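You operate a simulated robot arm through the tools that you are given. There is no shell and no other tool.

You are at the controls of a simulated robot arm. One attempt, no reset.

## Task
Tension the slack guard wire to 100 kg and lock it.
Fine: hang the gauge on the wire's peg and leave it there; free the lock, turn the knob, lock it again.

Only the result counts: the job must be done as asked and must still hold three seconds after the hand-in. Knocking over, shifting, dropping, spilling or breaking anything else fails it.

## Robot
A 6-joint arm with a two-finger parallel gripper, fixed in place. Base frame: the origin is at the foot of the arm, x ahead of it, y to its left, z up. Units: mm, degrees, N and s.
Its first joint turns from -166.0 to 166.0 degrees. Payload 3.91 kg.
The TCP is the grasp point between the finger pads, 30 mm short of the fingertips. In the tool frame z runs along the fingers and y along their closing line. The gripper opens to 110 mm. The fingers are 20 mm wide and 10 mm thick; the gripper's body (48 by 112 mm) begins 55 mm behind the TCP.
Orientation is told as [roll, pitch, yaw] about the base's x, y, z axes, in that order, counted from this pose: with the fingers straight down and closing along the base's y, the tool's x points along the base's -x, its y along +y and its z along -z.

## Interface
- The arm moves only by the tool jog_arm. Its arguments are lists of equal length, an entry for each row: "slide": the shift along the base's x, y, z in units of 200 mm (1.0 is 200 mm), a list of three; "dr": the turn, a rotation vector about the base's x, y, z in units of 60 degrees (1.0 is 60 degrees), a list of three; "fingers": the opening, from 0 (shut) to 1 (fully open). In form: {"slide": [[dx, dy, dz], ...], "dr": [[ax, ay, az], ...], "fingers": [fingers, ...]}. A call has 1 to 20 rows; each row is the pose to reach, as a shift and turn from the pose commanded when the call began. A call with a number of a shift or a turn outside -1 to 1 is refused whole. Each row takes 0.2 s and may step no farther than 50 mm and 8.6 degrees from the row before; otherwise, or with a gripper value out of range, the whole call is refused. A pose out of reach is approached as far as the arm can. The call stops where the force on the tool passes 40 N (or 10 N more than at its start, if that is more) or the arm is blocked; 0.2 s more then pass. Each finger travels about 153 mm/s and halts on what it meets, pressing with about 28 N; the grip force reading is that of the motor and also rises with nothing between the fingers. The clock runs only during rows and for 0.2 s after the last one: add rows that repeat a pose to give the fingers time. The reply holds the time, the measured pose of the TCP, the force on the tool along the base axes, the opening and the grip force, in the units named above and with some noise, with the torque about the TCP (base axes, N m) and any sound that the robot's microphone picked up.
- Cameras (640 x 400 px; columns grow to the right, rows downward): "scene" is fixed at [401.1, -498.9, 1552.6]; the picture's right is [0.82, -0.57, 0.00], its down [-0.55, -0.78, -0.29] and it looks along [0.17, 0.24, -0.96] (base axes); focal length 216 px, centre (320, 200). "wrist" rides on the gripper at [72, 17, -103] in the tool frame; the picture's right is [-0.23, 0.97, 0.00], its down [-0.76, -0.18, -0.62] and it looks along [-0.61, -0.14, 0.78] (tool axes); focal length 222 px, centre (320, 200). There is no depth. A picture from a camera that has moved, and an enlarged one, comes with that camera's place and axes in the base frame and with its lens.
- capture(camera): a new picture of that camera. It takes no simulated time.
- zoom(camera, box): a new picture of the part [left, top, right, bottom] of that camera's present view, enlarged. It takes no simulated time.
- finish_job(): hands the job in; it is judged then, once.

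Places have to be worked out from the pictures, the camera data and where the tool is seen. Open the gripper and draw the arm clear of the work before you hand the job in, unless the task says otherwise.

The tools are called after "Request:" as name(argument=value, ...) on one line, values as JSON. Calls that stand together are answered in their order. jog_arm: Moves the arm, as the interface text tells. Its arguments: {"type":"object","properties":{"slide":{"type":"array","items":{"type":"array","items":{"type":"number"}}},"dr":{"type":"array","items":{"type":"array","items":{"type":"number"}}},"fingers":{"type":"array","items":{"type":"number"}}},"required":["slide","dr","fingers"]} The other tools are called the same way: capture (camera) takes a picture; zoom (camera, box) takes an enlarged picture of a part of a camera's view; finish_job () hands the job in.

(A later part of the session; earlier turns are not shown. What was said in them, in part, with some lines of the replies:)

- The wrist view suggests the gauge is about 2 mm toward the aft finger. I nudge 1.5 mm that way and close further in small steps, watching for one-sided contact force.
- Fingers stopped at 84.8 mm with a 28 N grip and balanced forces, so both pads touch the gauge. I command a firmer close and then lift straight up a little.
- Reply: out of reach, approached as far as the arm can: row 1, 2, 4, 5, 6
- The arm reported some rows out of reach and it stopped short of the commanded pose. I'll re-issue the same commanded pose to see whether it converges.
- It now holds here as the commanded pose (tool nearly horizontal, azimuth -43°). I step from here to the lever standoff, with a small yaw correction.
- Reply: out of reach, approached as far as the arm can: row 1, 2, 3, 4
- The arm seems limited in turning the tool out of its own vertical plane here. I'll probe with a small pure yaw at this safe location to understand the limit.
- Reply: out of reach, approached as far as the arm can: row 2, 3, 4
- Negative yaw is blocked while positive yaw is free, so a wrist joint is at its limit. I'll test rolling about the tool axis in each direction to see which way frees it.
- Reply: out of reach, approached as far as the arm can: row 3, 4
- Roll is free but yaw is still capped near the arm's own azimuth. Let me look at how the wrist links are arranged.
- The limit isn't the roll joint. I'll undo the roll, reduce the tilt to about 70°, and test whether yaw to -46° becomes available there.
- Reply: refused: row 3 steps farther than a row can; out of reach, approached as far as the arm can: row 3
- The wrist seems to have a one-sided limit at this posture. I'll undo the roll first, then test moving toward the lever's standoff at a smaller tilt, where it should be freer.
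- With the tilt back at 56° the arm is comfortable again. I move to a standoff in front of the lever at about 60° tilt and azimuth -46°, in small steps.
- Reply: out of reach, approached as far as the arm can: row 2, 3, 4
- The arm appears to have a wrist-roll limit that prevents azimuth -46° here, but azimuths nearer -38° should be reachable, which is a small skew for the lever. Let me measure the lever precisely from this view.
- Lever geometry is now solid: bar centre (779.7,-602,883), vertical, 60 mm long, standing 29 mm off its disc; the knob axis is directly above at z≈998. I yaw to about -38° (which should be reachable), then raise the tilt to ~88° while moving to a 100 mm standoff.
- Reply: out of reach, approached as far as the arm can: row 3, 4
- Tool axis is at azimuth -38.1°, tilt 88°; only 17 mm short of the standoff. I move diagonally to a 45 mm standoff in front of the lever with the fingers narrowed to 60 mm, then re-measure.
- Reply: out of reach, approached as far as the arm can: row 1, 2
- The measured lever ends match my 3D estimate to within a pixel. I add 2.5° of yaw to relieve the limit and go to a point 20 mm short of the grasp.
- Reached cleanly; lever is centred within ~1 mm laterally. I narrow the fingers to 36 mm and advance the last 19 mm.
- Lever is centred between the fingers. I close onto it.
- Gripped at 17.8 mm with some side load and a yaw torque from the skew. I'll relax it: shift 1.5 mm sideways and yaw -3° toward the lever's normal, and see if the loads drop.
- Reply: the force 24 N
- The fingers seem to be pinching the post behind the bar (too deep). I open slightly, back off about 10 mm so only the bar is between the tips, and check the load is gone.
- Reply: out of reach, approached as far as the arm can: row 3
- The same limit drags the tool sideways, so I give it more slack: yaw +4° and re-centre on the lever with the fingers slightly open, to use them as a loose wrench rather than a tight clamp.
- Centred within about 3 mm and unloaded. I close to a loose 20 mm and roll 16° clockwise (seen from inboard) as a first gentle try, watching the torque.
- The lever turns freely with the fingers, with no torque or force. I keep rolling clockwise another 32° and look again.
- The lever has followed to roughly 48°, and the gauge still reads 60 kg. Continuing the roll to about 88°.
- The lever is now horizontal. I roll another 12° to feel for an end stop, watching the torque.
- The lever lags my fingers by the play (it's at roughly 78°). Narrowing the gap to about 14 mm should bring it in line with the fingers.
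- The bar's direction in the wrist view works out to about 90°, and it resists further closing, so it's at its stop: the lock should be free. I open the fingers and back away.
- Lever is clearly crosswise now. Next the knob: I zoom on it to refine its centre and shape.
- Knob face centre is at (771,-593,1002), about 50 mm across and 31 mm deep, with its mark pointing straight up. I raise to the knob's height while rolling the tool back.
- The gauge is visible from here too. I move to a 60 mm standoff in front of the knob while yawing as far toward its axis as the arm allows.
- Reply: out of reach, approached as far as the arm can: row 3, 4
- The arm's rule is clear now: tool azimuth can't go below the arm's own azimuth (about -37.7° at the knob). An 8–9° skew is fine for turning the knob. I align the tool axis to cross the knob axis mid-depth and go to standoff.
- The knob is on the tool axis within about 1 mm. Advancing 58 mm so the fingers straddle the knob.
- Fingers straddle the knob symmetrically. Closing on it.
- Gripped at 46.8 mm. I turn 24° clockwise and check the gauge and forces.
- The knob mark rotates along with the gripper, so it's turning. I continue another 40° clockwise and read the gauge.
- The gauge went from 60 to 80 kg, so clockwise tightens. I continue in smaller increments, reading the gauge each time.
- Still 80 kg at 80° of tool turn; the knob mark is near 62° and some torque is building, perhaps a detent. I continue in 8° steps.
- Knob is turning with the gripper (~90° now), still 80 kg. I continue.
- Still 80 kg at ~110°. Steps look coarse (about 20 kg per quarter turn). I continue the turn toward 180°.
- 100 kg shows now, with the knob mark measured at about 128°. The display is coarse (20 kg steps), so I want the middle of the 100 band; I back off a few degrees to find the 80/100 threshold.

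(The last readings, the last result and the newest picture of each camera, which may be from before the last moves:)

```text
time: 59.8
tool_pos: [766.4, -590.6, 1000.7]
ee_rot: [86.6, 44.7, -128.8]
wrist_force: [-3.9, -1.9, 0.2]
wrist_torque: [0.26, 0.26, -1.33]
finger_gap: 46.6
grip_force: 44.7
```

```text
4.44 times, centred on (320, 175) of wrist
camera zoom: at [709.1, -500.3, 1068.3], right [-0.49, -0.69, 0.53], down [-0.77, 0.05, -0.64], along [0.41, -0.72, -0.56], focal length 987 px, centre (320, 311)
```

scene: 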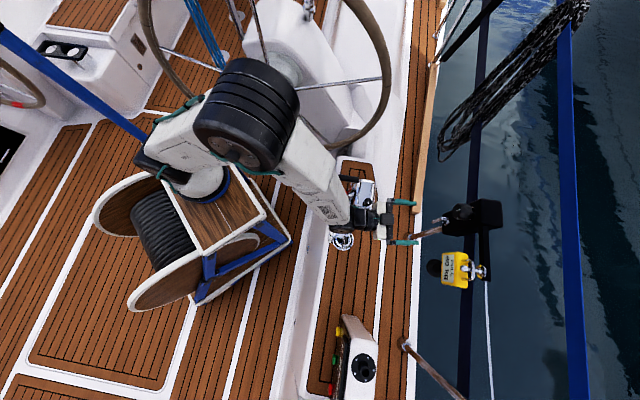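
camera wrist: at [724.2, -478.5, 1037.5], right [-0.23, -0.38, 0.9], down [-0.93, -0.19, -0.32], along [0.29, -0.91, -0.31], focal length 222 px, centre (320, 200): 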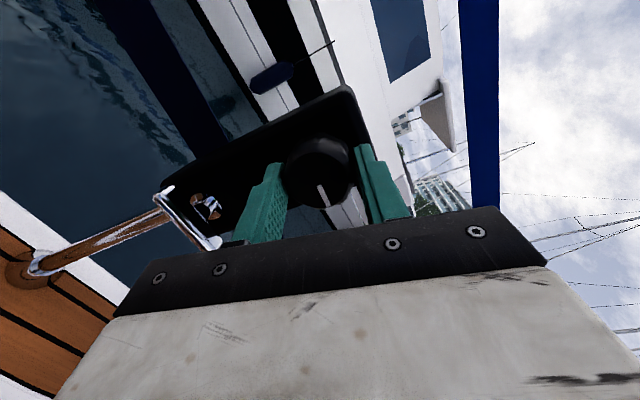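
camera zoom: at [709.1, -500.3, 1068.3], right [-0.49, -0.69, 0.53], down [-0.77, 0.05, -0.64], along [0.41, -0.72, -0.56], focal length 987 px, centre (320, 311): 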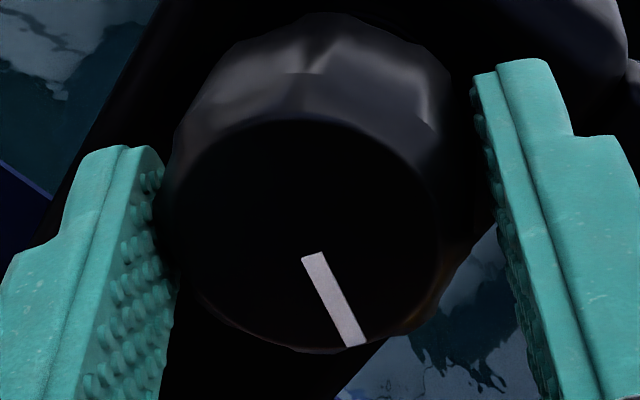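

Request:
jog_arm(slide=[[0, 0, 0], [0, 0, 0]], dr=[[-0.0535, 0.0396, 0.0028], [-0.107, 0.0792, 0.0056]], fingers=[0.3, 0.3])

Request:
zoom(camera="scene", box=[440, 240, 500, 290])

Request:
zoom(camera="wrist", box=[270, 130, 370, 220])

```text
time: 60.4
tool_pos: [765.8, -592.3, 1000.7]
ee_rot: [87.0, 36.7, -128.2]
wrist_force: [-3.2, 3.6, -0.2]
wrist_torque: [0.07, 0.08, -1.16]
finger_gap: 46.3
grip_force: 44.8
```

```text
8.00 times, centred on (470, 265) of scene
camera zoom: at [401.1, -498.9, 1552.6], right [0.82, -0.57, 0.0], down [-0.55, -0.78, -0.29], along [0.17, 0.24, -0.96], focal length 1730 px, centre (-880, -320)
```

zoom: 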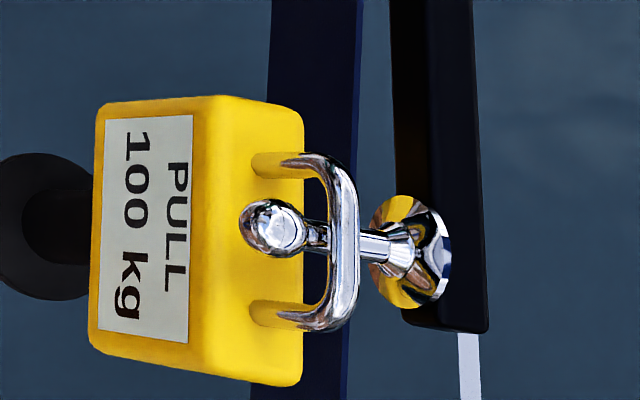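

```text
4.44 times, centred on (320, 175) of wrist
camera zoom: at [713.8, -493.4, 1062.1], right [-0.43, -0.63, 0.64], down [-0.82, -0.02, -0.57], along [0.37, -0.78, -0.51], focal length 987 px, centre (320, 311)
```

zoom: 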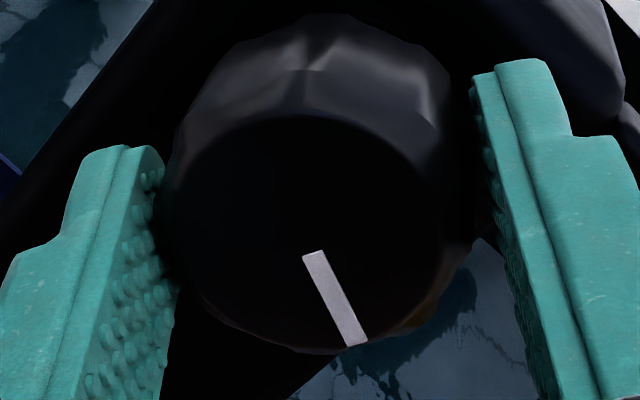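

Request:
jog_arm(slide=[[0, 0, 0], [0, 0, 0]], dr=[[-0.0535, 0.0396, 0.0028], [-0.107, 0.0792, 0.0056]], fingers=[0.3, 0.3])

Request:
zoom(camera="scene", box=[440, 240, 500, 290])

Request:
zoom(camera="wrist", box=[270, 130, 370, 220])

```text
time: 61.0
tool_pos: [765.6, -592.0, 1001.9]
ee_rot: [87.3, 28.7, -127.7]
wrist_force: [0.1, 0.1, 2.5]
wrist_torque: [-0.06, -0.09, -1.09]
finger_gap: 45.8
grip_force: 44.7
```

```text
8.00 times, centred on (470, 265) of scene
camera zoom: at [401.1, -498.9, 1552.6], right [0.82, -0.57, 0.0], down [-0.55, -0.78, -0.29], along [0.17, 0.24, -0.96], focal length 1730 px, centre (-880, -320)
```

zoom: 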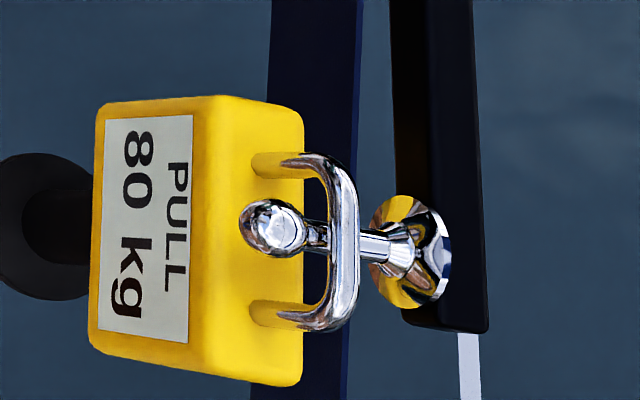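

```text
4.44 times, centred on (320, 175) of wrist
camera zoom: at [717.9, -487.1, 1054.7], right [-0.37, -0.55, 0.74], down [-0.86, -0.09, -0.5], along [0.34, -0.83, -0.45], focal length 987 px, centre (320, 311)
```

zoom: 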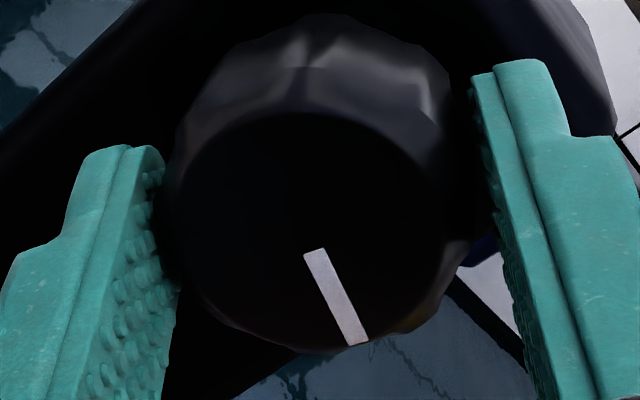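

Threshold 80/100 lies between tool angles 112° and 120°. I refine it with a +4° step.

Request:
jog_arm(slide=[[0, 0, 0]], dr=[[0.0535, -0.0396, -0.0028]], fingers=[0.3])

Request:
zoom(camera="scene", box=[440, 240, 500, 290])

Request:
zoom(camera="wrist", box=[270, 130, 370, 220])

```text
time: 61.4
tool_pos: [764.8, -592.1, 1001.5]
ee_rot: [87.4, 32.7, -127.9]
wrist_force: [4.3, -3.2, 4.4]
wrist_torque: [-1.36, -1.34, 0.43]
finger_gap: 46.0
grip_force: 45.1
```

```text
8.00 times, centred on (470, 265) of scene
camera zoom: at [401.1, -498.9, 1552.6], right [0.82, -0.57, 0.0], down [-0.55, -0.78, -0.29], along [0.17, 0.24, -0.96], focal length 1730 px, centre (-880, -320)
```

zoom: 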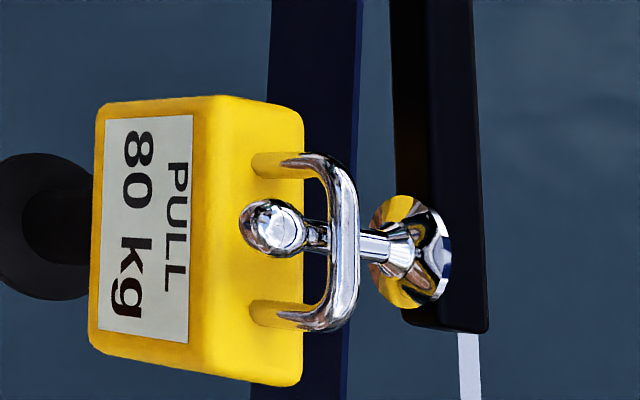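

```text
4.44 times, centred on (320, 175) of wrist
camera zoom: at [715.7, -490.0, 1058.2], right [-0.4, -0.59, 0.7], down [-0.84, -0.06, -0.54], along [0.36, -0.8, -0.48], focal length 987 px, centre (320, 311)
```

zoom: 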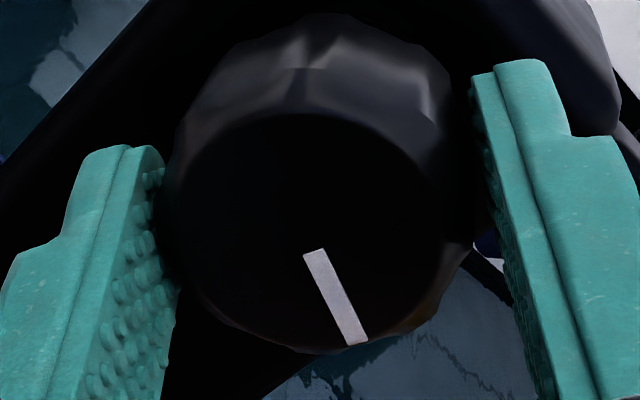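

Still 80 at 116°, so the threshold is near 118°. To get the scale I also find the 60/80 threshold: turning back to about 48°.

Request:
jog_arm(slide=[[0, 0, 0], [0, 0, 0], [0, 0, 0], [0, 0, 0], [0, 0, 0], [0, 0, 0], [0, 0, 0], [0, 0, 0]], dr=[[-0.107, 0.0792, 0.0056], [-0.214, 0.1584, 0.0112], [-0.321, 0.2376, 0.0168], [-0.428, 0.3168, 0.0224], [-0.535, 0.396, 0.028], [-0.642, 0.4752, 0.0336], [-0.749, 0.5544, 0.0392], [-0.856, 0.6336, 0.0448]], fingers=[0.3, 0.3, 0.3, 0.3, 0.3, 0.3, 0.3, 0.3])

Request:
zoom(camera="scene", box=[410, 190, 510, 290])

Request:
zoom(camera="wrist", box=[270, 130, 370, 220])

```text
time: 63.2
tool_pos: [766.5, -592.2, 1001.2]
ee_rot: [87.3, -31.2, -125.1]
wrist_force: [1.7, 0.7, 7.1]
wrist_torque: [1.39, 1.4, -0.7]
finger_gap: 43.8
grip_force: 45.4
```

```text
4.00 times, centred on (460, 240) of scene
camera zoom: at [401.1, -498.9, 1552.6], right [0.82, -0.57, 0.0], down [-0.55, -0.78, -0.29], along [0.17, 0.24, -0.96], focal length 865 px, centre (-240, 40)
```

zoom: 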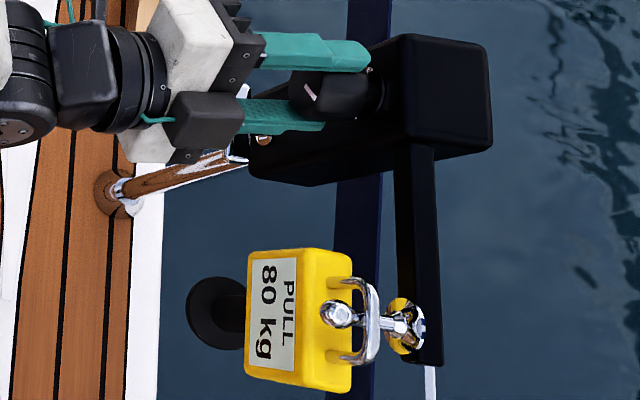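

```text
4.44 times, centred on (320, 175) of wrist
camera zoom: at [724.5, -473.3, 981.7], right [0.22, 0.23, 0.95], down [-0.93, -0.23, 0.27], along [0.28, -0.95, 0.16], focal length 987 px, centre (320, 311)
```

zoom: 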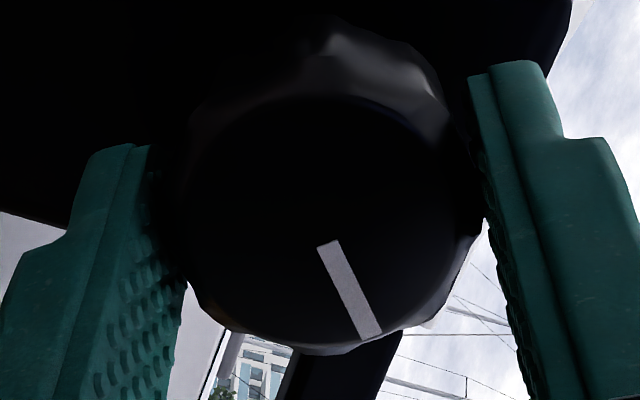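

Request:
jog_arm(slide=[[0, 0, 0]], dr=[[-0.107, 0.0792, 0.0056]], fingers=[0.3])

Request:
zoom(camera="scene", box=[440, 240, 500, 290])

Request:
zoom(camera="wrist", box=[270, 130, 370, 220])

```text
time: 63.6
tool_pos: [766.4, -593.1, 1000.4]
ee_rot: [86.9, -39.2, -124.5]
wrist_force: [4.6, -1.7, 2.0]
wrist_torque: [1.28, 1.26, -0.83]
finger_gap: 44.7
grip_force: 45.1
```

```text
8.00 times, centred on (470, 265) of scene
camera zoom: at [401.1, -498.9, 1552.6], right [0.82, -0.57, 0.0], down [-0.55, -0.78, -0.29], along [0.17, 0.24, -0.96], focal length 1730 px, centre (-880, -320)
```

zoom: 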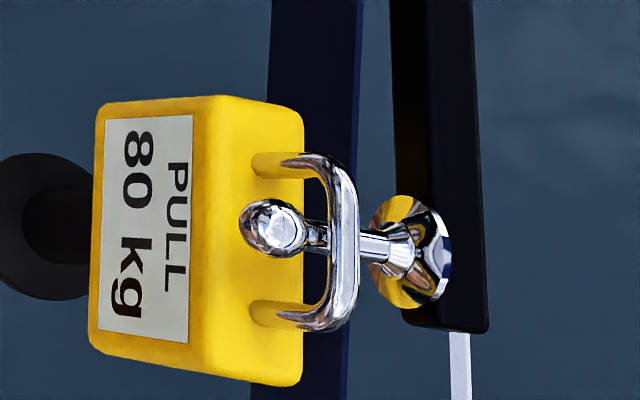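

```text
4.44 times, centred on (320, 175) of wrist
camera zoom: at [721.8, -476.2, 972.2], right [0.29, 0.33, 0.9], down [-0.91, -0.2, 0.37], along [0.31, -0.92, 0.24], focal length 987 px, centre (320, 311)
```

zoom: 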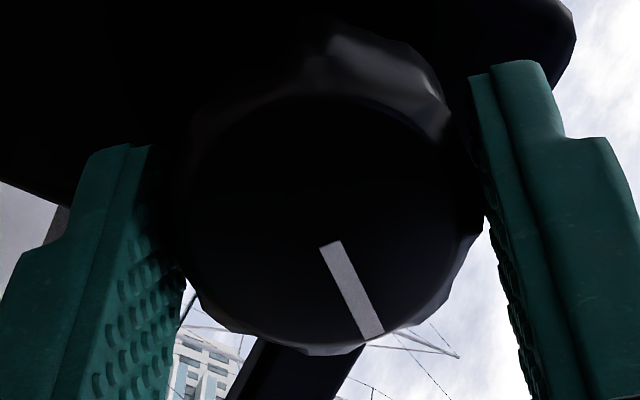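

Request:
jog_arm(slide=[[0, 0, 0]], dr=[[-0.08, 0.0594, 0.0042]], fingers=[0.3])

Request:
zoom(camera="scene", box=[440, 240, 500, 290])

Request:
zoom(camera="wrist", box=[270, 130, 370, 220])

```text
time: 64.0
tool_pos: [765.8, -593.0, 1000.7]
ee_rot: [86.4, -45.2, -123.9]
wrist_force: [4.2, 0.9, -1.4]
wrist_torque: [1.21, 1.21, -0.65]
finger_gap: 45.0
grip_force: 44.5
```

```text
8.00 times, centred on (470, 265) of scene
camera zoom: at [401.1, -498.9, 1552.6], right [0.82, -0.57, 0.0], down [-0.55, -0.78, -0.29], along [0.17, 0.24, -0.96], focal length 1730 px, centre (-880, -320)
```

zoom: 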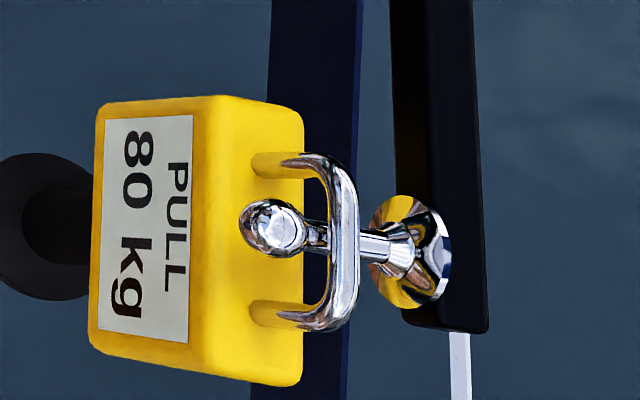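

```text
4.44 times, centred on (320, 175) of wrist
camera zoom: at [719.2, -479.0, 965.5], right [0.35, 0.41, 0.85], down [-0.88, -0.17, 0.44], along [0.33, -0.9, 0.3], focal length 987 px, centre (320, 311)
```

zoom: 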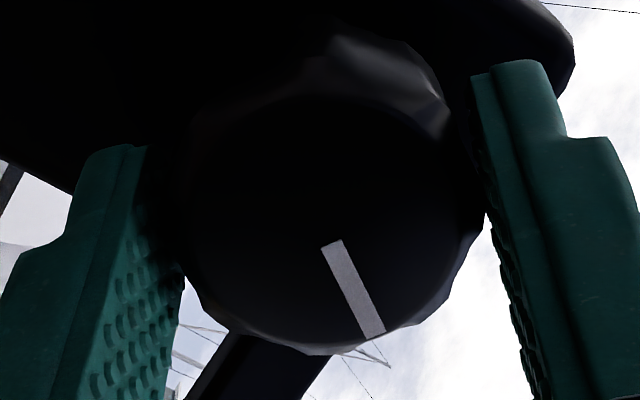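

Request:
jog_arm(slide=[[0, 0, 0]], dr=[[-0.08, 0.0594, 0.0042]], fingers=[0.3])

Request:
zoom(camera="scene", box=[440, 240, 500, 290])

Request:
zoom(camera="wrist", box=[270, 130, 370, 220])

```text
time: 64.4
tool_pos: [766.9, -591.6, 1000.4]
ee_rot: [86.1, -51.1, -123.3]
wrist_force: [7.4, -0.1, -1.1]
wrist_torque: [1.31, 1.3, -0.6]
finger_gap: 45.2
grip_force: 44.9
```

```text
8.00 times, centred on (470, 265) of scene
camera zoom: at [401.1, -498.9, 1552.6], right [0.82, -0.57, 0.0], down [-0.55, -0.78, -0.29], along [0.17, 0.24, -0.96], focal length 1730 px, centre (-880, -320)
```

zoom: 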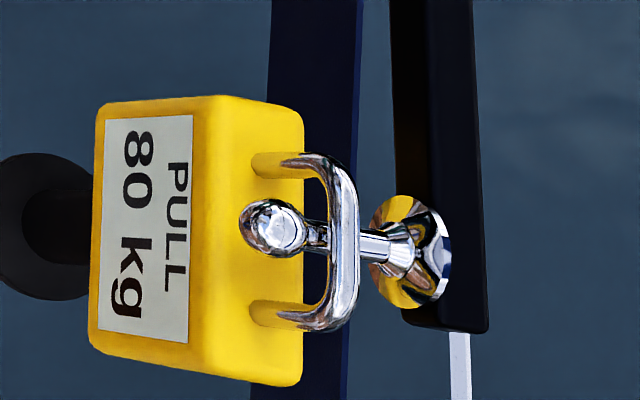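

```text
4.44 times, centred on (320, 175) of wrist
camera zoom: at [716.3, -482.5, 959.0], right [0.39, 0.48, 0.79], down [-0.85, -0.14, 0.51], along [0.35, -0.87, 0.35], focal length 987 px, centre (320, 311)
```

zoom: 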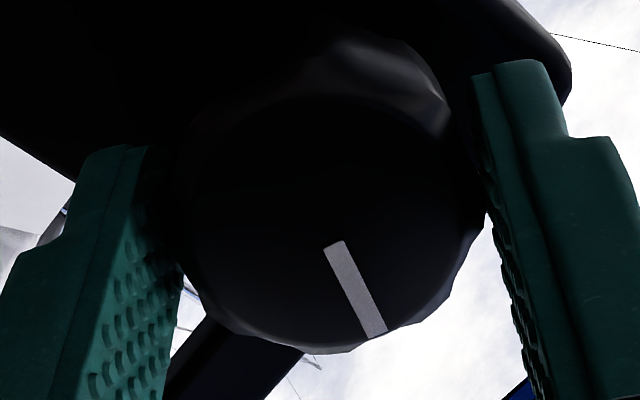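

Request:
jog_arm(slide=[[0, 0, 0]], dr=[[-0.067, 0.0495, 0.0035]], fingers=[0.3])

Request:
zoom(camera="scene", box=[440, 240, 500, 290])

Request:
zoom(camera="wrist", box=[270, 130, 370, 220])

```text
time: 64.8
tool_pos: [765.1, -591.8, 1000.8]
ee_rot: [85.6, -56.0, -122.9]
wrist_force: [4.9, 2.8, -0.8]
wrist_torque: [1.08, 1.11, -0.66]
finger_gap: 45.5
grip_force: 44.7
```

```text
8.00 times, centred on (470, 265) of scene
camera zoom: at [401.1, -498.9, 1552.6], right [0.82, -0.57, 0.0], down [-0.55, -0.78, -0.29], along [0.17, 0.24, -0.96], focal length 1730 px, centre (-880, -320)
```

zoom: 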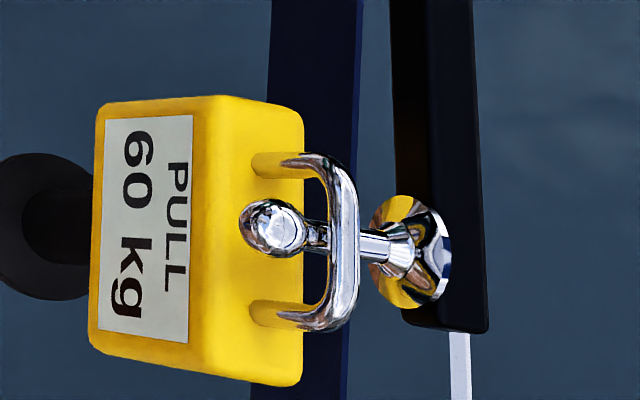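

```text
4.44 times, centred on (320, 175) of wrist
camera zoom: at [713.6, -485.7, 954.1], right [0.43, 0.53, 0.73], down [-0.82, -0.1, 0.56], along [0.37, -0.84, 0.39], focal length 987 px, centre (320, 311)
```

zoom: 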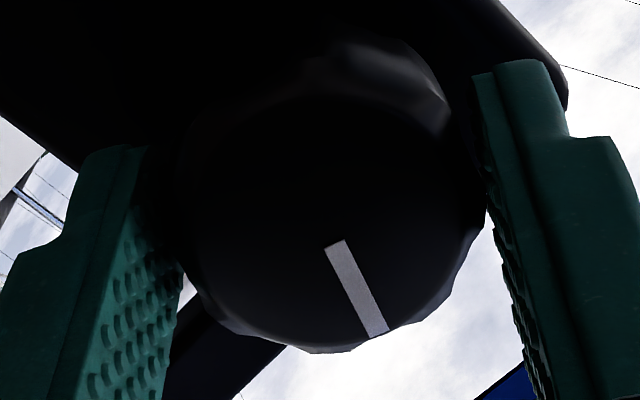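

The 60/80 threshold is at a knob mark angle of ~26.5° and the 80/100 threshold at ~114°, so the scale is about 20 kg per 88°, and true 100 kg is near a mark angle of 158°. I turn clockwise again toward there.

Request:
jog_arm(slide=[[0, 0, 0], [0, 0, 0], [0, 0, 0], [0, 0, 0], [0, 0, 0], [0, 0, 0], [0, 0, 0], [0, 0, 0]], dr=[[0.107, -0.0792, -0.0056], [0.214, -0.1584, -0.0112], [0.321, -0.2376, -0.0168], [0.428, -0.3168, -0.0224], [0.535, -0.396, -0.028], [0.642, -0.4752, -0.0336], [0.749, -0.5544, -0.0392], [0.856, -0.6336, -0.0448]], fingers=[0.3, 0.3, 0.3, 0.3, 0.3, 0.3, 0.3, 0.3])

Request:
jog_arm(slide=[[0, 0, 0], [0, 0, 0], [0, 0, 0], [0, 0, 0], [0, 0, 0]], dr=[[0.107, -0.0792, -0.0056], [0.214, -0.1584, -0.0112], [0.321, -0.2376, -0.0168], [0.428, -0.3168, -0.0224], [0.535, -0.396, -0.028]], fingers=[0.3, 0.3, 0.3, 0.3, 0.3])

Request:
zoom(camera="scene", box=[410, 190, 510, 290])

Request:
zoom(camera="wrist", box=[270, 130, 370, 220])

```text
time: 66.6
tool_pos: [765.8, -592.4, 1000.1]
ee_rot: [87.6, 8.1, -126.9]
wrist_force: [-5.0, -1.2, -9.6]
wrist_torque: [-1.12, -1.05, 0.51]
finger_gap: 44.6
grip_force: 45.1
```

```text
time: 67.8
tool_pos: [764.2, -592.6, 999.7]
ee_rot: [86.5, 47.9, -129.1]
wrist_force: [-4.1, 5.6, -4.5]
wrist_torque: [-1.13, -1.11, 0.06]
finger_gap: 46.6
grip_force: 45.1
```

```text
4.00 times, centred on (460, 240) of scene
camera zoom: at [401.1, -498.9, 1552.6], right [0.82, -0.57, 0.0], down [-0.55, -0.78, -0.29], along [0.17, 0.24, -0.96], focal length 865 px, centre (-240, 40)
```

zoom: 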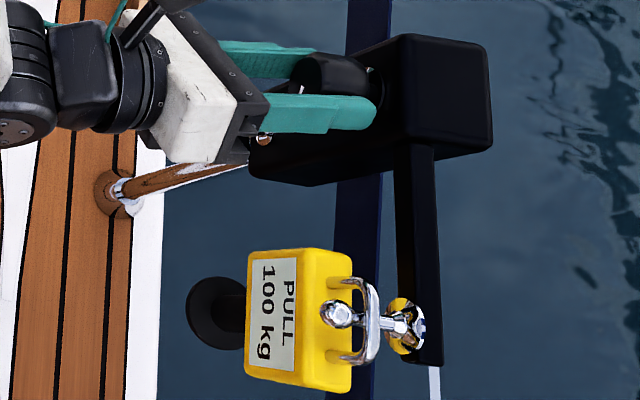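

```text
4.44 times, centred on (320, 175) of wrist
camera zoom: at [706.8, -503.7, 1070.1], right [-0.5, -0.72, 0.48], down [-0.75, 0.08, -0.66], along [0.43, -0.69, -0.58], focal length 987 px, centre (320, 311)
```

zoom: 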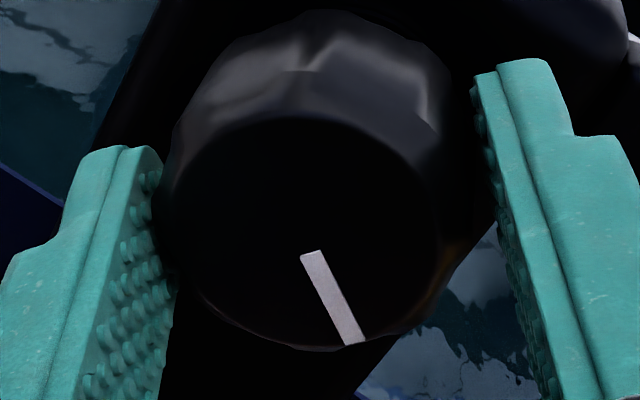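

Mark at ~127°, 100 kg showing. I turn another 32° in 8° rows, watching for the wrist's own limit.

Request:
jog_arm(slide=[[0, 0, 0], [0, 0, 0]], dr=[[0.107, -0.0792, -0.0056], [0.214, -0.1584, -0.0112]], fingers=[0.3, 0.3])

Request:
jog_arm(slide=[[0, 0, 0], [0, 0, 0]], dr=[[0.107, -0.0792, -0.0056], [0.214, -0.1584, -0.0112]], fingers=[0.3, 0.3])

Request:
zoom(camera="scene", box=[410, 190, 510, 290])

Request:
zoom(camera="wrist", box=[270, 130, 370, 220])

```text
time: 68.4
tool_pos: [766.0, -592.5, 1001.1]
ee_rot: [84.7, 63.9, -131.2]
wrist_force: [-3.1, 1.4, -0.1]
wrist_torque: [-1.18, -1.16, -0.37]
finger_gap: 46.5
grip_force: 44.8
```

```text
time: 69.0
tool_pos: [765.1, -592.1, 1000.7]
ee_rot: [76.7, 79.6, -139.6]
wrist_force: [0.6, -1.3, -1.1]
wrist_torque: [-1.11, -1.05, -1.04]
finger_gap: 46.8
grip_force: 44.8
```

```text
4.00 times, centred on (460, 240) of scene
camera zoom: at [401.1, -498.9, 1552.6], right [0.82, -0.57, 0.0], down [-0.55, -0.78, -0.29], along [0.17, 0.24, -0.96], focal length 865 px, centre (-240, 40)
```

zoom: 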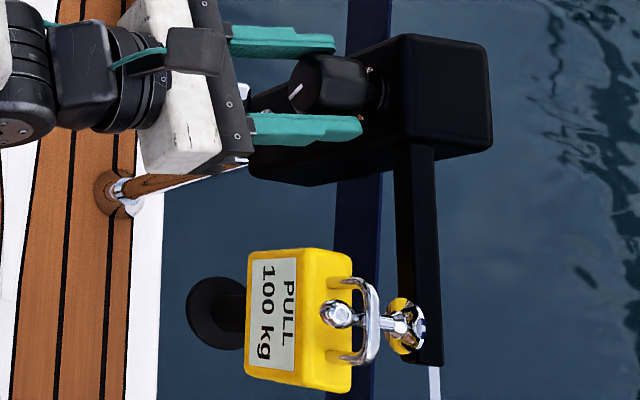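

```text
4.44 times, centred on (320, 175) of wrist
camera zoom: at [683.3, -535.7, 1079.4], right [-0.6, -0.8, -0.05], down [-0.5, 0.42, -0.75], along [0.63, -0.42, -0.65], focal length 987 px, centre (320, 311)
```

zoom: 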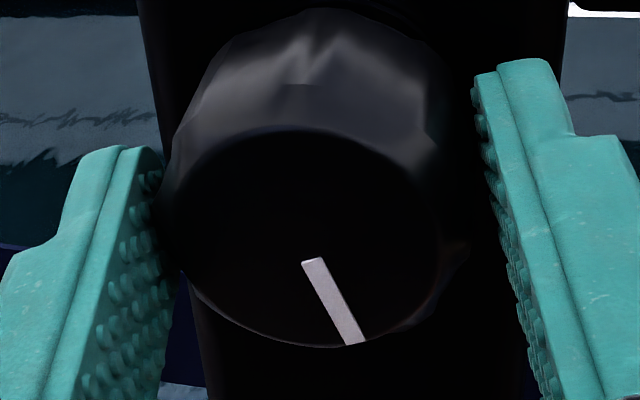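

Mark measured at 159°, gauge 100 kg, right at the computed target. I open the fingers gently and check that the knob holds.

Request:
jog_arm(slide=[[0, 0, 0], [0, 0, 0], [0, 0, 0]], dr=[[0, 0, 0], [0, 0, 0], [0, 0, 0]], fingers=[0.5, 0.65, 0.75])

Request:
zoom(camera="scene", box=[410, 190, 510, 290])

Request:
zoom(camera="wrist", box=[270, 130, 370, 220])

```text
time: 69.8
tool_pos: [765.3, -591.1, 1000.8]
ee_rot: [76.7, 79.5, -139.6]
wrist_force: [0.7, 0.3, 0.2]
wrist_torque: [0.0, -0.01, -0.01]
finger_gap: 82.3
grip_force: 0.1
```

```text
4.00 times, centred on (460, 240) of scene
camera zoom: at [401.1, -498.9, 1552.6], right [0.82, -0.57, 0.0], down [-0.55, -0.78, -0.29], along [0.17, 0.24, -0.96], focal length 865 px, centre (-240, 40)
```

zoom: 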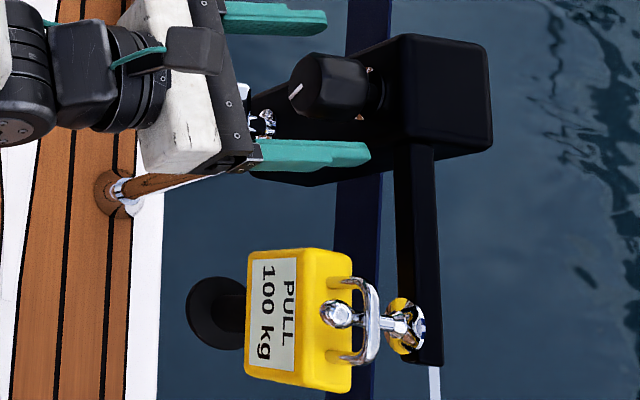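

```text
4.44 times, centred on (320, 175) of wrist
camera zoom: at [683.5, -535.2, 1079.3], right [-0.6, -0.8, -0.05], down [-0.5, 0.42, -0.75], along [0.63, -0.42, -0.65], focal length 987 px, centre (320, 311)
```

zoom: 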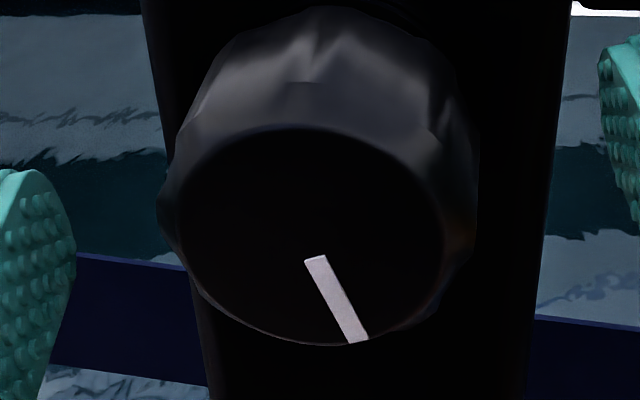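

The knob holds at 159° with 100 kg on the gauge. I back away from the knob and lower toward the lever's standoff, rolling the tool back so the fingers go above and below the lever bar.

Request:
jog_arm(slide=[[-0.1, 0.073, 0.005], [-0.2, 0.147, 0.01], [-0.3, 0.22, 0.016]], dr=[[0, 0, 0], [0, 0, 0], [0, 0, 0]], fingers=[0.75, 0.75, 0.75])

Request:
jog_arm(slide=[[-0.03, 0.01, -0.07], [-0.05, 0.02, -0.14], [-0.07, 0.03, -0.21], [-0.08, 0.035, -0.28], [-0.09, 0.04, -0.35], [-0.09, 0.04, -0.43], [-0.09, 0.04, -0.51], [-0.09, 0.04, -0.59]], dr=[[-0.107, 0.0792, 0.0056], [-0.214, 0.1584, 0.0112], [-0.321, 0.2376, 0.0168], [-0.428, 0.3168, 0.0224], [-0.535, 0.396, 0.028], [-0.642, 0.4752, 0.0336], [-0.749, 0.5544, 0.0392], [-0.856, 0.6336, 0.0448]], fingers=[0.6, 0.5, 0.4, 0.4, 0.4, 0.4, 0.4, 0.4])

Request:
capture(camera="wrist")

Request:
zoom(camera="scene", box=[390, 180, 510, 290])

```text
time: 70.6
tool_pos: [705.6, -548.4, 1006.1]
ee_rot: [76.6, 79.5, -139.7]
wrist_force: [0.5, -0.5, -0.4]
wrist_torque: [0.02, 0.0, -0.01]
finger_gap: 82.6
grip_force: 0.1
```

```text
time: 72.4
tool_pos: [688.0, -540.2, 886.0]
ee_rot: [87.6, 15.7, -127.2]
wrist_force: [0.5, -0.9, -0.3]
wrist_torque: [-0.05, -0.01, 0.03]
finger_gap: 44.1
grip_force: 0.1
```

```text
taken
camera wrist: at [645.2, -427.4, 926.2], right [-0.26, -0.41, 0.88], down [-0.92, -0.17, -0.35], along [0.29, -0.9, -0.33], focal length 222 px, centre (320, 200)
```

wrist: 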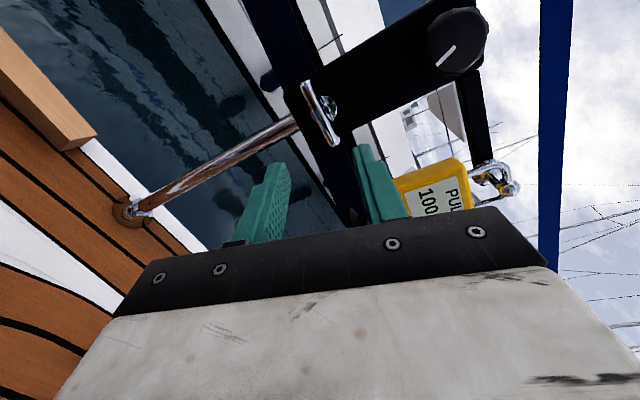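

```text
3.64 times, centred on (450, 235) of scene
camera zoom: at [401.1, -498.9, 1552.6], right [0.82, -0.57, 0.0], down [-0.55, -0.78, -0.29], along [0.17, 0.24, -0.96], focal length 786 px, centre (-153, 73)
```

zoom: 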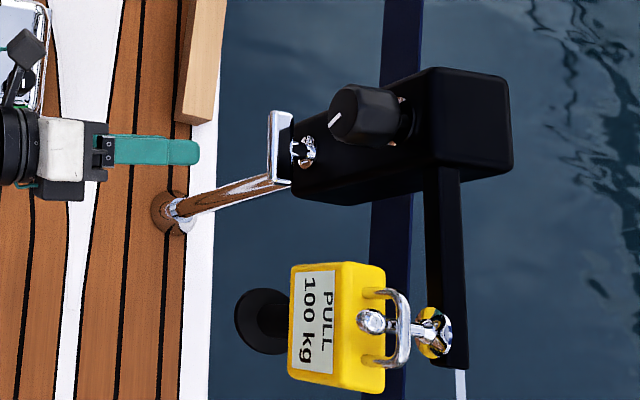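

Everything is in place: lever still crosswise, gauge 100 kg. I approach the lever with the fingers above and below the bar.

Request:
jog_arm(slide=[[0, 0, 0], [0.1, -0.069, -0.003], [0.2, -0.138, -0.005], [0.29, -0.2, -0.007], [0.3575, -0.2465, -0.009]], dr=[[-0.0796, 0.0597, 0.037], [-0.159, 0.119, 0.041], [-0.159, 0.119, 0.041], [-0.159, 0.119, 0.041], [-0.159, 0.119, 0.041]], fingers=[0.4, 0.4, 0.4, 0.4, 0.4])

Request:
capture(camera="wrist")

Request:
zoom(camera="scene", box=[410, 195, 470, 245])

```text
time: 73.6
tool_pos: [759.7, -589.0, 884.9]
ee_rot: [87.2, 3.9, -124.7]
wrist_force: [-0.1, 0.5, -0.5]
wrist_torque: [0.01, -0.01, 0.01]
finger_gap: 44.3
grip_force: 0.2
```

```text
taken
camera wrist: at [716.2, -473.0, 910.9], right [-0.13, -0.27, 0.96], down [-0.95, -0.26, -0.2], along [0.3, -0.93, -0.22], focal length 222 px, centre (320, 200)
```

wrist: 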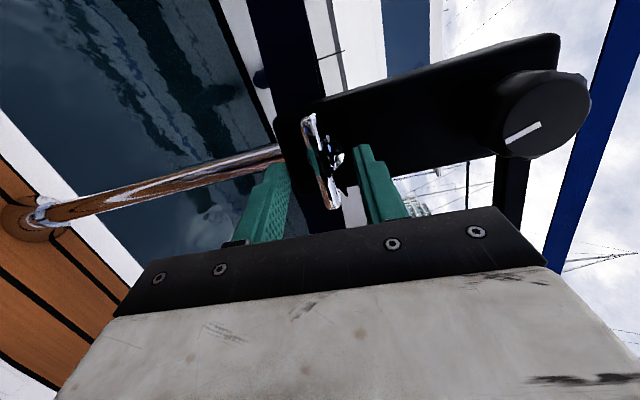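

```text
8.00 times, centred on (440, 220) of scene
camera zoom: at [401.1, -498.9, 1552.6], right [0.82, -0.57, 0.0], down [-0.55, -0.78, -0.29], along [0.17, 0.24, -0.96], focal length 1730 px, centre (-640, 40)
```

zoom: 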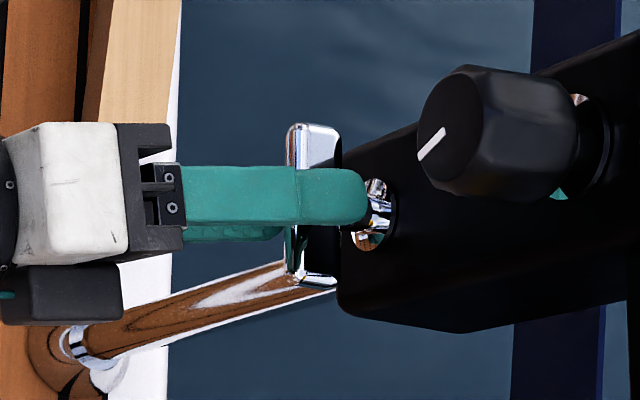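

Bar is between the fingers. I close to a loose 17 mm and turn counter-clockwise in 8° rows, first 40°.

Request:
jog_arm(slide=[[0, 0, -0.004], [0, 0, -0.004], [0, 0, -0.004], [0, 0, -0.004], [0, 0, -0.004], [0, 0, -0.004], [0, 0, -0.004]], dr=[[0, 0, 0], [0, 0, 0], [-0.1097, 0.0752, 0.0064], [-0.2194, 0.1504, 0.0128], [-0.329, 0.2256, 0.0192], [-0.4388, 0.3008, 0.0256], [-0.5485, 0.376, 0.032]], fingers=[0.25, 0.155, 0.155, 0.155, 0.155, 0.155, 0.155])

Request:
capture(camera="wrist")

Request:
zoom(camera="scene", box=[410, 190, 510, 290])

```text
time: 75.2
tool_pos: [759.4, -589.4, 883.4]
ee_rot: [86.7, -36.1, -122.6]
wrist_force: [0.6, 1.5, 2.8]
wrist_torque: [0.01, -0.03, 0.07]
finger_gap: 18.5
grip_force: 0.8
```

```text
taken
camera wrist: at [712.1, -473.4, 858.8], right [0.26, 0.3, 0.92], down [-0.91, -0.25, 0.33], along [0.33, -0.92, 0.21], focal length 222 px, centre (320, 200)
```

wrist: 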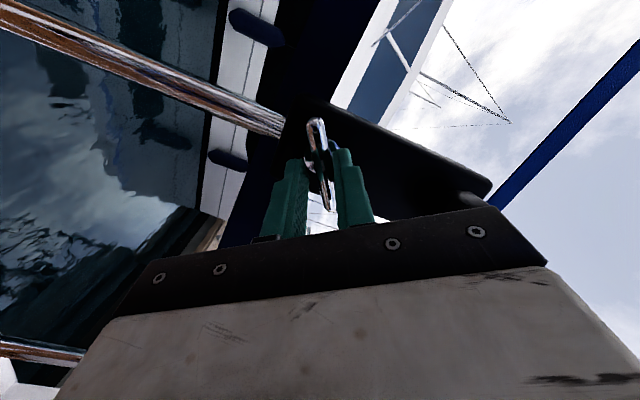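

```text
4.00 times, centred on (460, 240) of scene
camera zoom: at [401.1, -498.9, 1552.6], right [0.82, -0.57, 0.0], down [-0.55, -0.78, -0.29], along [0.17, 0.24, -0.96], focal length 865 px, centre (-240, 40)
```

zoom: 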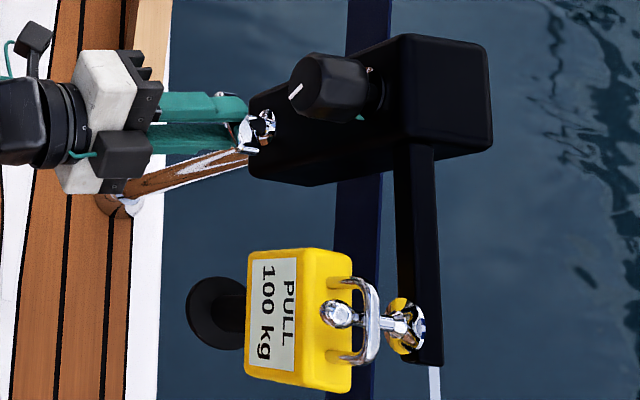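

Lever follows freely and the gauge stays at 100 kg. I continue 56° more toward vertical.

Request:
jog_arm(slide=[[0, 0, 0], [0, 0, 0], [0, 0, 0], [0, 0, 0], [0, 0, 0], [0, 0, 0], [0, 0, 0]], dr=[[-0.1097, 0.0752, 0.0064], [-0.2194, 0.1504, 0.0128], [-0.329, 0.2256, 0.0192], [-0.4388, 0.3008, 0.0256], [-0.5485, 0.376, 0.032], [-0.658, 0.4512, 0.0384], [-0.768, 0.5264, 0.0448]], fingers=[0.155, 0.155, 0.155, 0.155, 0.155, 0.155, 0.155])

Request:
capture(camera="wrist")

Request:
zoom(camera="scene", box=[410, 195, 470, 245])

Request:
zoom(camera="wrist", box=[270, 100, 370, 230])

```text
time: 76.8
tool_pos: [759.1, -594.3, 886.2]
ee_rot: [-23.2, -86.7, -10.3]
wrist_force: [5.0, 16.0, -5.4]
wrist_torque: [0.14, 0.0, 0.31]
finger_gap: 24.4
grip_force: 7.2
out of reach, approached as far as the arm can: row 7
```

```text
taken
camera wrist: at [678.5, -522.6, 818.7], right [0.55, 0.81, 0.21], down [-0.57, 0.19, 0.8], along [0.61, -0.56, 0.57], focal length 222 px, centre (320, 200)
```

wrist: 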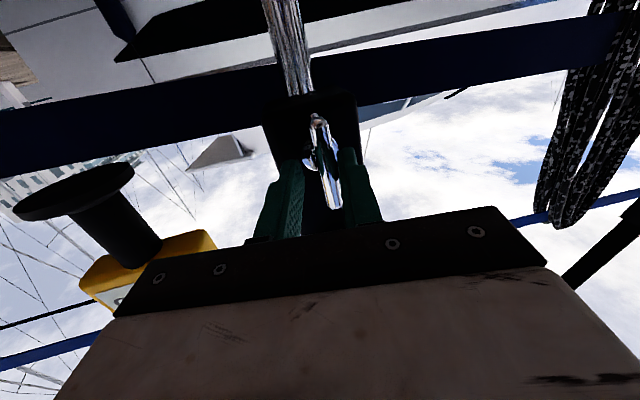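

```text
8.00 times, centred on (440, 220) of scene
camera zoom: at [401.1, -498.9, 1552.6], right [0.82, -0.57, 0.0], down [-0.55, -0.78, -0.29], along [0.17, 0.24, -0.96], focal length 1730 px, centre (-640, 40)
```

zoom: 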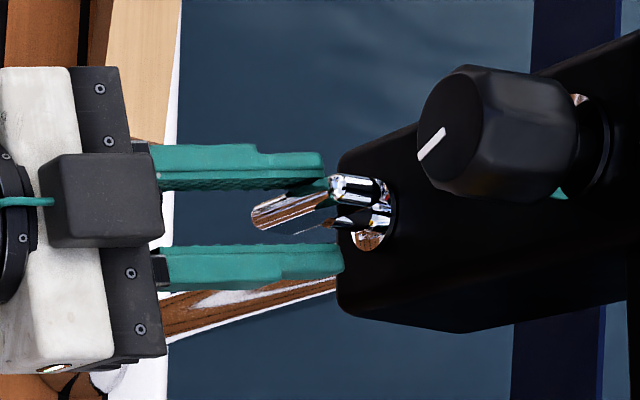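

```text
3.08 times, centred on (320, 165) of wrist
camera zoom: at [678.5, -522.6, 818.7], right [0.55, 0.81, 0.21], down [-0.57, 0.19, 0.8], along [0.61, -0.56, 0.57], focal length 684 px, centre (320, 308)
```

zoom: 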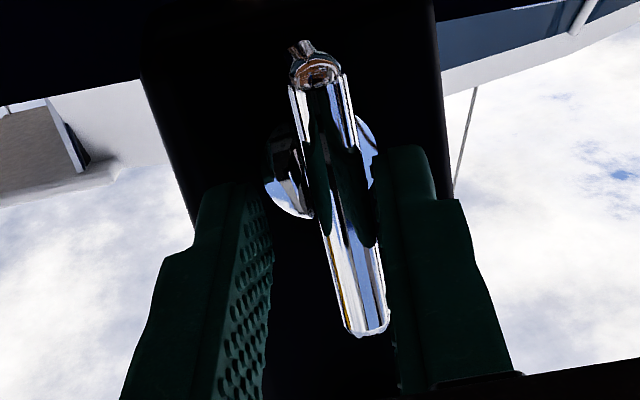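

The bar measures vertical again (within about 1°), pressed lightly toward the locked stop. I open the fingers, add a little yaw slack, and back straight out.

Request:
jog_arm(slide=[[0, 0, 0], [0, 0, 0], [0, 0, 0], [-0.05, 0.0335, 0.003], [-0.15, 0.1, 0.009], [-0.32, 0.215, 0.019]], dr=[[0, 0, 0], [0, 0, 0], [0, 0, 0.05], [0, 0, 0.067], [0, 0, 0.067], [0, 0, 0.067]], fingers=[0.4, 0.6, 0.65, 0.65, 0.65, 0.65])

Request:
capture(camera="wrist")

Request:
zoom(camera="scene", box=[410, 190, 510, 290])

```text
time: 78.2
tool_pos: [693.3, -558.8, 893.9]
ee_rot: [-26.1, -87.0, -3.8]
wrist_force: [0.1, -0.1, -0.2]
wrist_torque: [-0.01, -0.03, 0.0]
finger_gap: 71.4
grip_force: 0.0
out of reach, approached as far as the arm can: row 6
```

```text
taken
camera wrist: at [609.2, -491.8, 825.7], right [0.5, 0.84, 0.2], down [-0.59, 0.15, 0.8], along [0.64, -0.51, 0.57], focal length 222 px, centre (320, 200)
```

wrist: 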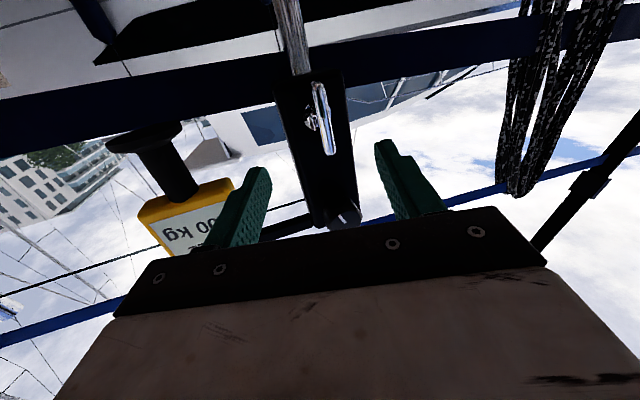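

```text
4.00 times, centred on (460, 240) of scene
camera zoom: at [401.1, -498.9, 1552.6], right [0.82, -0.57, 0.0], down [-0.55, -0.78, -0.29], along [0.17, 0.24, -0.96], focal length 865 px, centre (-240, 40)
```

zoom: 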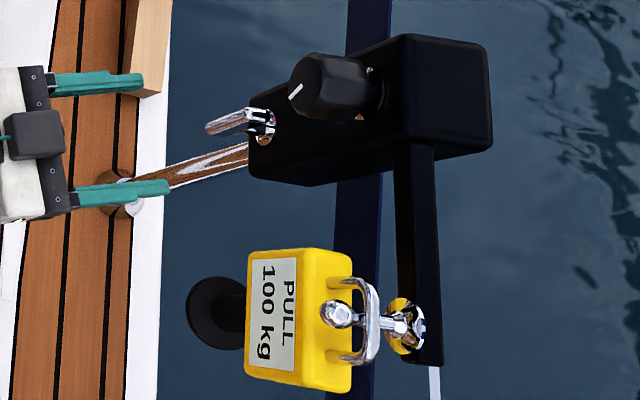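

I'm clear of the lever. I take the same zoom as the original locked state to compare the lever's position, and zoom on the gauge.

Request:
zoom(camera="scene", box=[426, 208, 458, 228])

Request:
zoom(camera="wrist", box=[270, 60, 380, 180])

Request:
zoom(camera="scene", box=[440, 240, 500, 290])

```text
16.00 times, centred on (442, 218) of scene
camera zoom: at [401.1, -498.9, 1552.6], right [0.82, -0.57, 0.0], down [-0.55, -0.78, -0.29], along [0.17, 0.24, -0.96], focal length 3459 px, centre (-1632, -88)
```

zoom: 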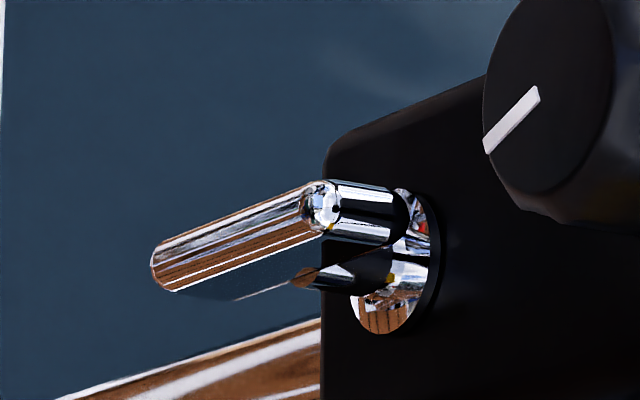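

```text
3.33 times, centred on (325, 120) of wrist
camera zoom: at [609.2, -491.8, 825.7], right [0.5, 0.84, 0.2], down [-0.59, 0.15, 0.8], along [0.64, -0.51, 0.57], focal length 740 px, centre (303, 467)
```

zoom: 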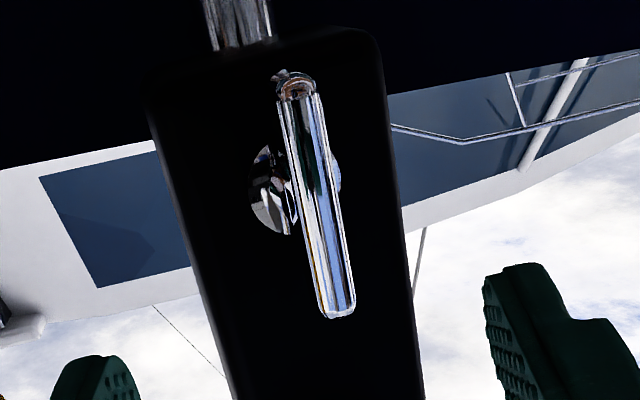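

```text
8.00 times, centred on (470, 265) of scene
camera zoom: at [401.1, -498.9, 1552.6], right [0.82, -0.57, 0.0], down [-0.55, -0.78, -0.29], along [0.17, 0.24, -0.96], focal length 1730 px, centre (-880, -320)
```

zoom: 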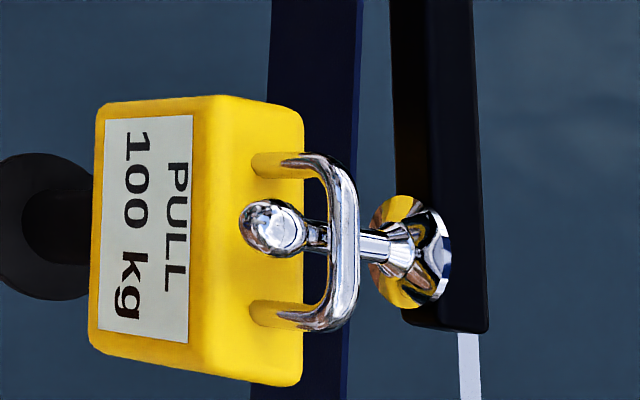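

The lever's picture is pixel-identical to its original locked position, the knob mark is unchanged, and the gauge reads 100 kg. I open the gripper fully and draw the arm well clear inboard and up.

Request:
jog_arm(slide=[[-0.12, 0.08, 0.08], [-0.25, 0.15, 0.16], [-0.38, 0.22, 0.26], [-0.52, 0.29, 0.38], [-0.66, 0.36, 0.5]], dr=[[0, 0, 0.05], [0.05, 0.08, 0.05], [0.1, 0.16, 0.05], [0.15, 0.24, 0.05], [0.2, 0.32, 0.05]], fingers=[0.8, 1, 1, 1, 1])

Request:
capture(camera="scene")

Request:
zoom(camera="scene", box=[410, 190, 510, 290])

```text
time: 79.4
tool_pos: [563.2, -487.5, 991.2]
ee_rot: [-1.2, -64.5, -25.5]
wrist_force: [0.8, -0.6, 0.1]
wrist_torque: [0.0, -0.02, 0.0]
finger_gap: 109.9
grip_force: 0.1
```

```text
taken
```

scene: 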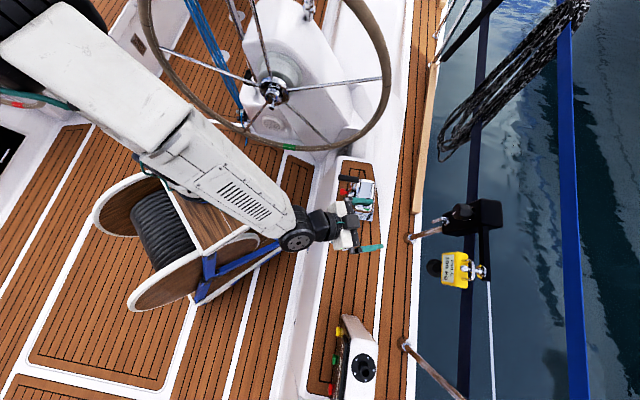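

```text
4.00 times, centred on (460, 240) of scene
camera zoom: at [401.1, -498.9, 1552.6], right [0.82, -0.57, 0.0], down [-0.55, -0.78, -0.29], along [0.17, 0.24, -0.96], focal length 865 px, centre (-240, 40)
```

zoom: 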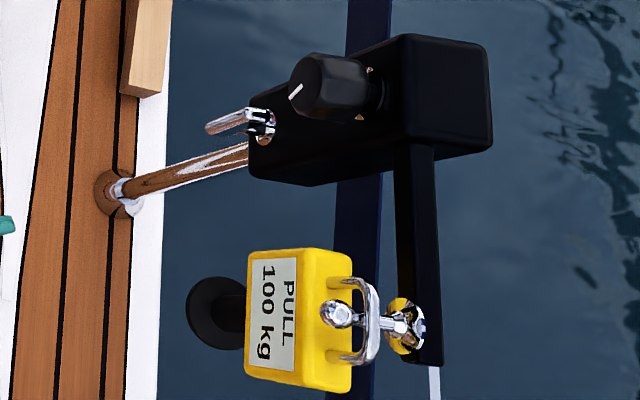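

The arm is clear and the gripper is open; the gauge hangs on the peg at 100 kg and the lever is locked. I wait a moment to confirm stability.

Request:
jog_arm(slide=[[0, 0, 0], [0, 0, 0], [0, 0, 0], [0, 0, 0], [0, 0, 0], [0, 0, 0], [0, 0, 0], [0, 0, 0], [0, 0, 0], [0, 0, 0], [0, 0, 0], [0, 0, 0], [0, 0, 0], [0, 0, 0], [0, 0, 0]], dr=[[0, 0, 0], [0, 0, 0], [0, 0, 0], [0, 0, 0], [0, 0, 0], [0, 0, 0], [0, 0, 0], [0, 0, 0], [0, 0, 0], [0, 0, 0], [0, 0, 0], [0, 0, 0], [0, 0, 0], [0, 0, 0], [0, 0, 0]], fingers=[1, 1, 1, 1, 1, 1, 1, 1, 1, 1, 1, 1, 1, 1, 1])

Request:
zoom(camera="scene", box=[410, 190, 510, 290])

Request:
zoom(camera="scene", box=[426, 208, 458, 228])

```text
time: 82.6
tool_pos: [563.3, -487.8, 991.1]
ee_rot: [-1.3, -64.8, -25.5]
wrist_force: [0.2, -0.8, 0.3]
wrist_torque: [0.03, -0.01, 0.03]
finger_gap: 110.1
grip_force: 0.1
```

```text
4.00 times, centred on (460, 240) of scene
camera zoom: at [401.1, -498.9, 1552.6], right [0.82, -0.57, 0.0], down [-0.55, -0.78, -0.29], along [0.17, 0.24, -0.96], focal length 865 px, centre (-240, 40)
```

zoom: 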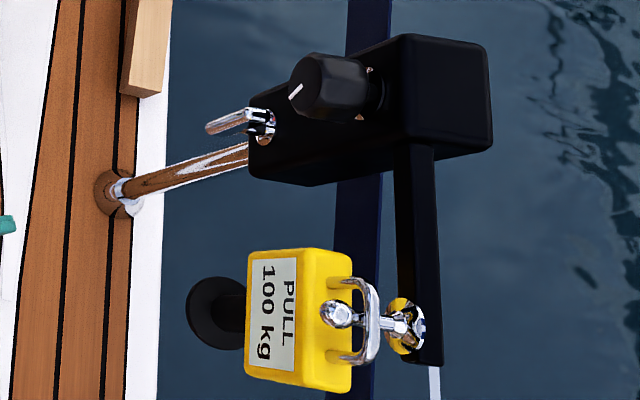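

```text
16.00 times, centred on (442, 218) of scene
camera zoom: at [401.1, -498.9, 1552.6], right [0.82, -0.57, 0.0], down [-0.55, -0.78, -0.29], along [0.17, 0.24, -0.96], focal length 3459 px, centre (-1632, -88)
```

zoom: 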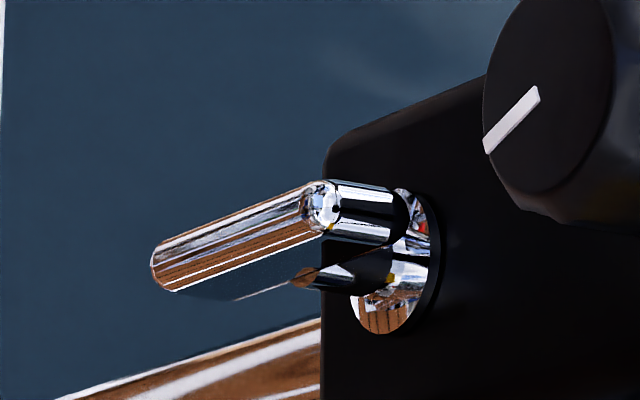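

After three more seconds nothing has changed: the gauge is on the peg reading 100 kg, the knob hasn't moved, and the lever is back in its original locked position. The arm is clear with the gripper open, so I hand the job in.

Request:
finish_job()

```text
The job is handed in.
```

I tensioned the guard wire until the gauge read 100 kg, locked it again, and handed the job in. No verdict has come back yet.

- **Gauge:** it hangs on the wire's peg and was left there. It still read 100 kg after the arm had moved away and I had waited three seconds.
- **Tension:** the wire started at a reading of 60 kg. The gauge shows only 20 kg steps, so I found the knob angles where the reading changed from 60 to 80 and from 80 to 100. I then set the knob to the middle of the 100 kg range. If the gauge rounds to the nearest step, I estimate the true tension is within about 1–2 kg of 100. If it rounds down instead, the true tension would be nearer 110.
- **Lock:** the lever turned freely to horizontal to release. It is now vertical again, and the camera view matches its original locked position.
- **Surroundings:** the pictures showed nothing else moved. The arm is clear with the gripper open.
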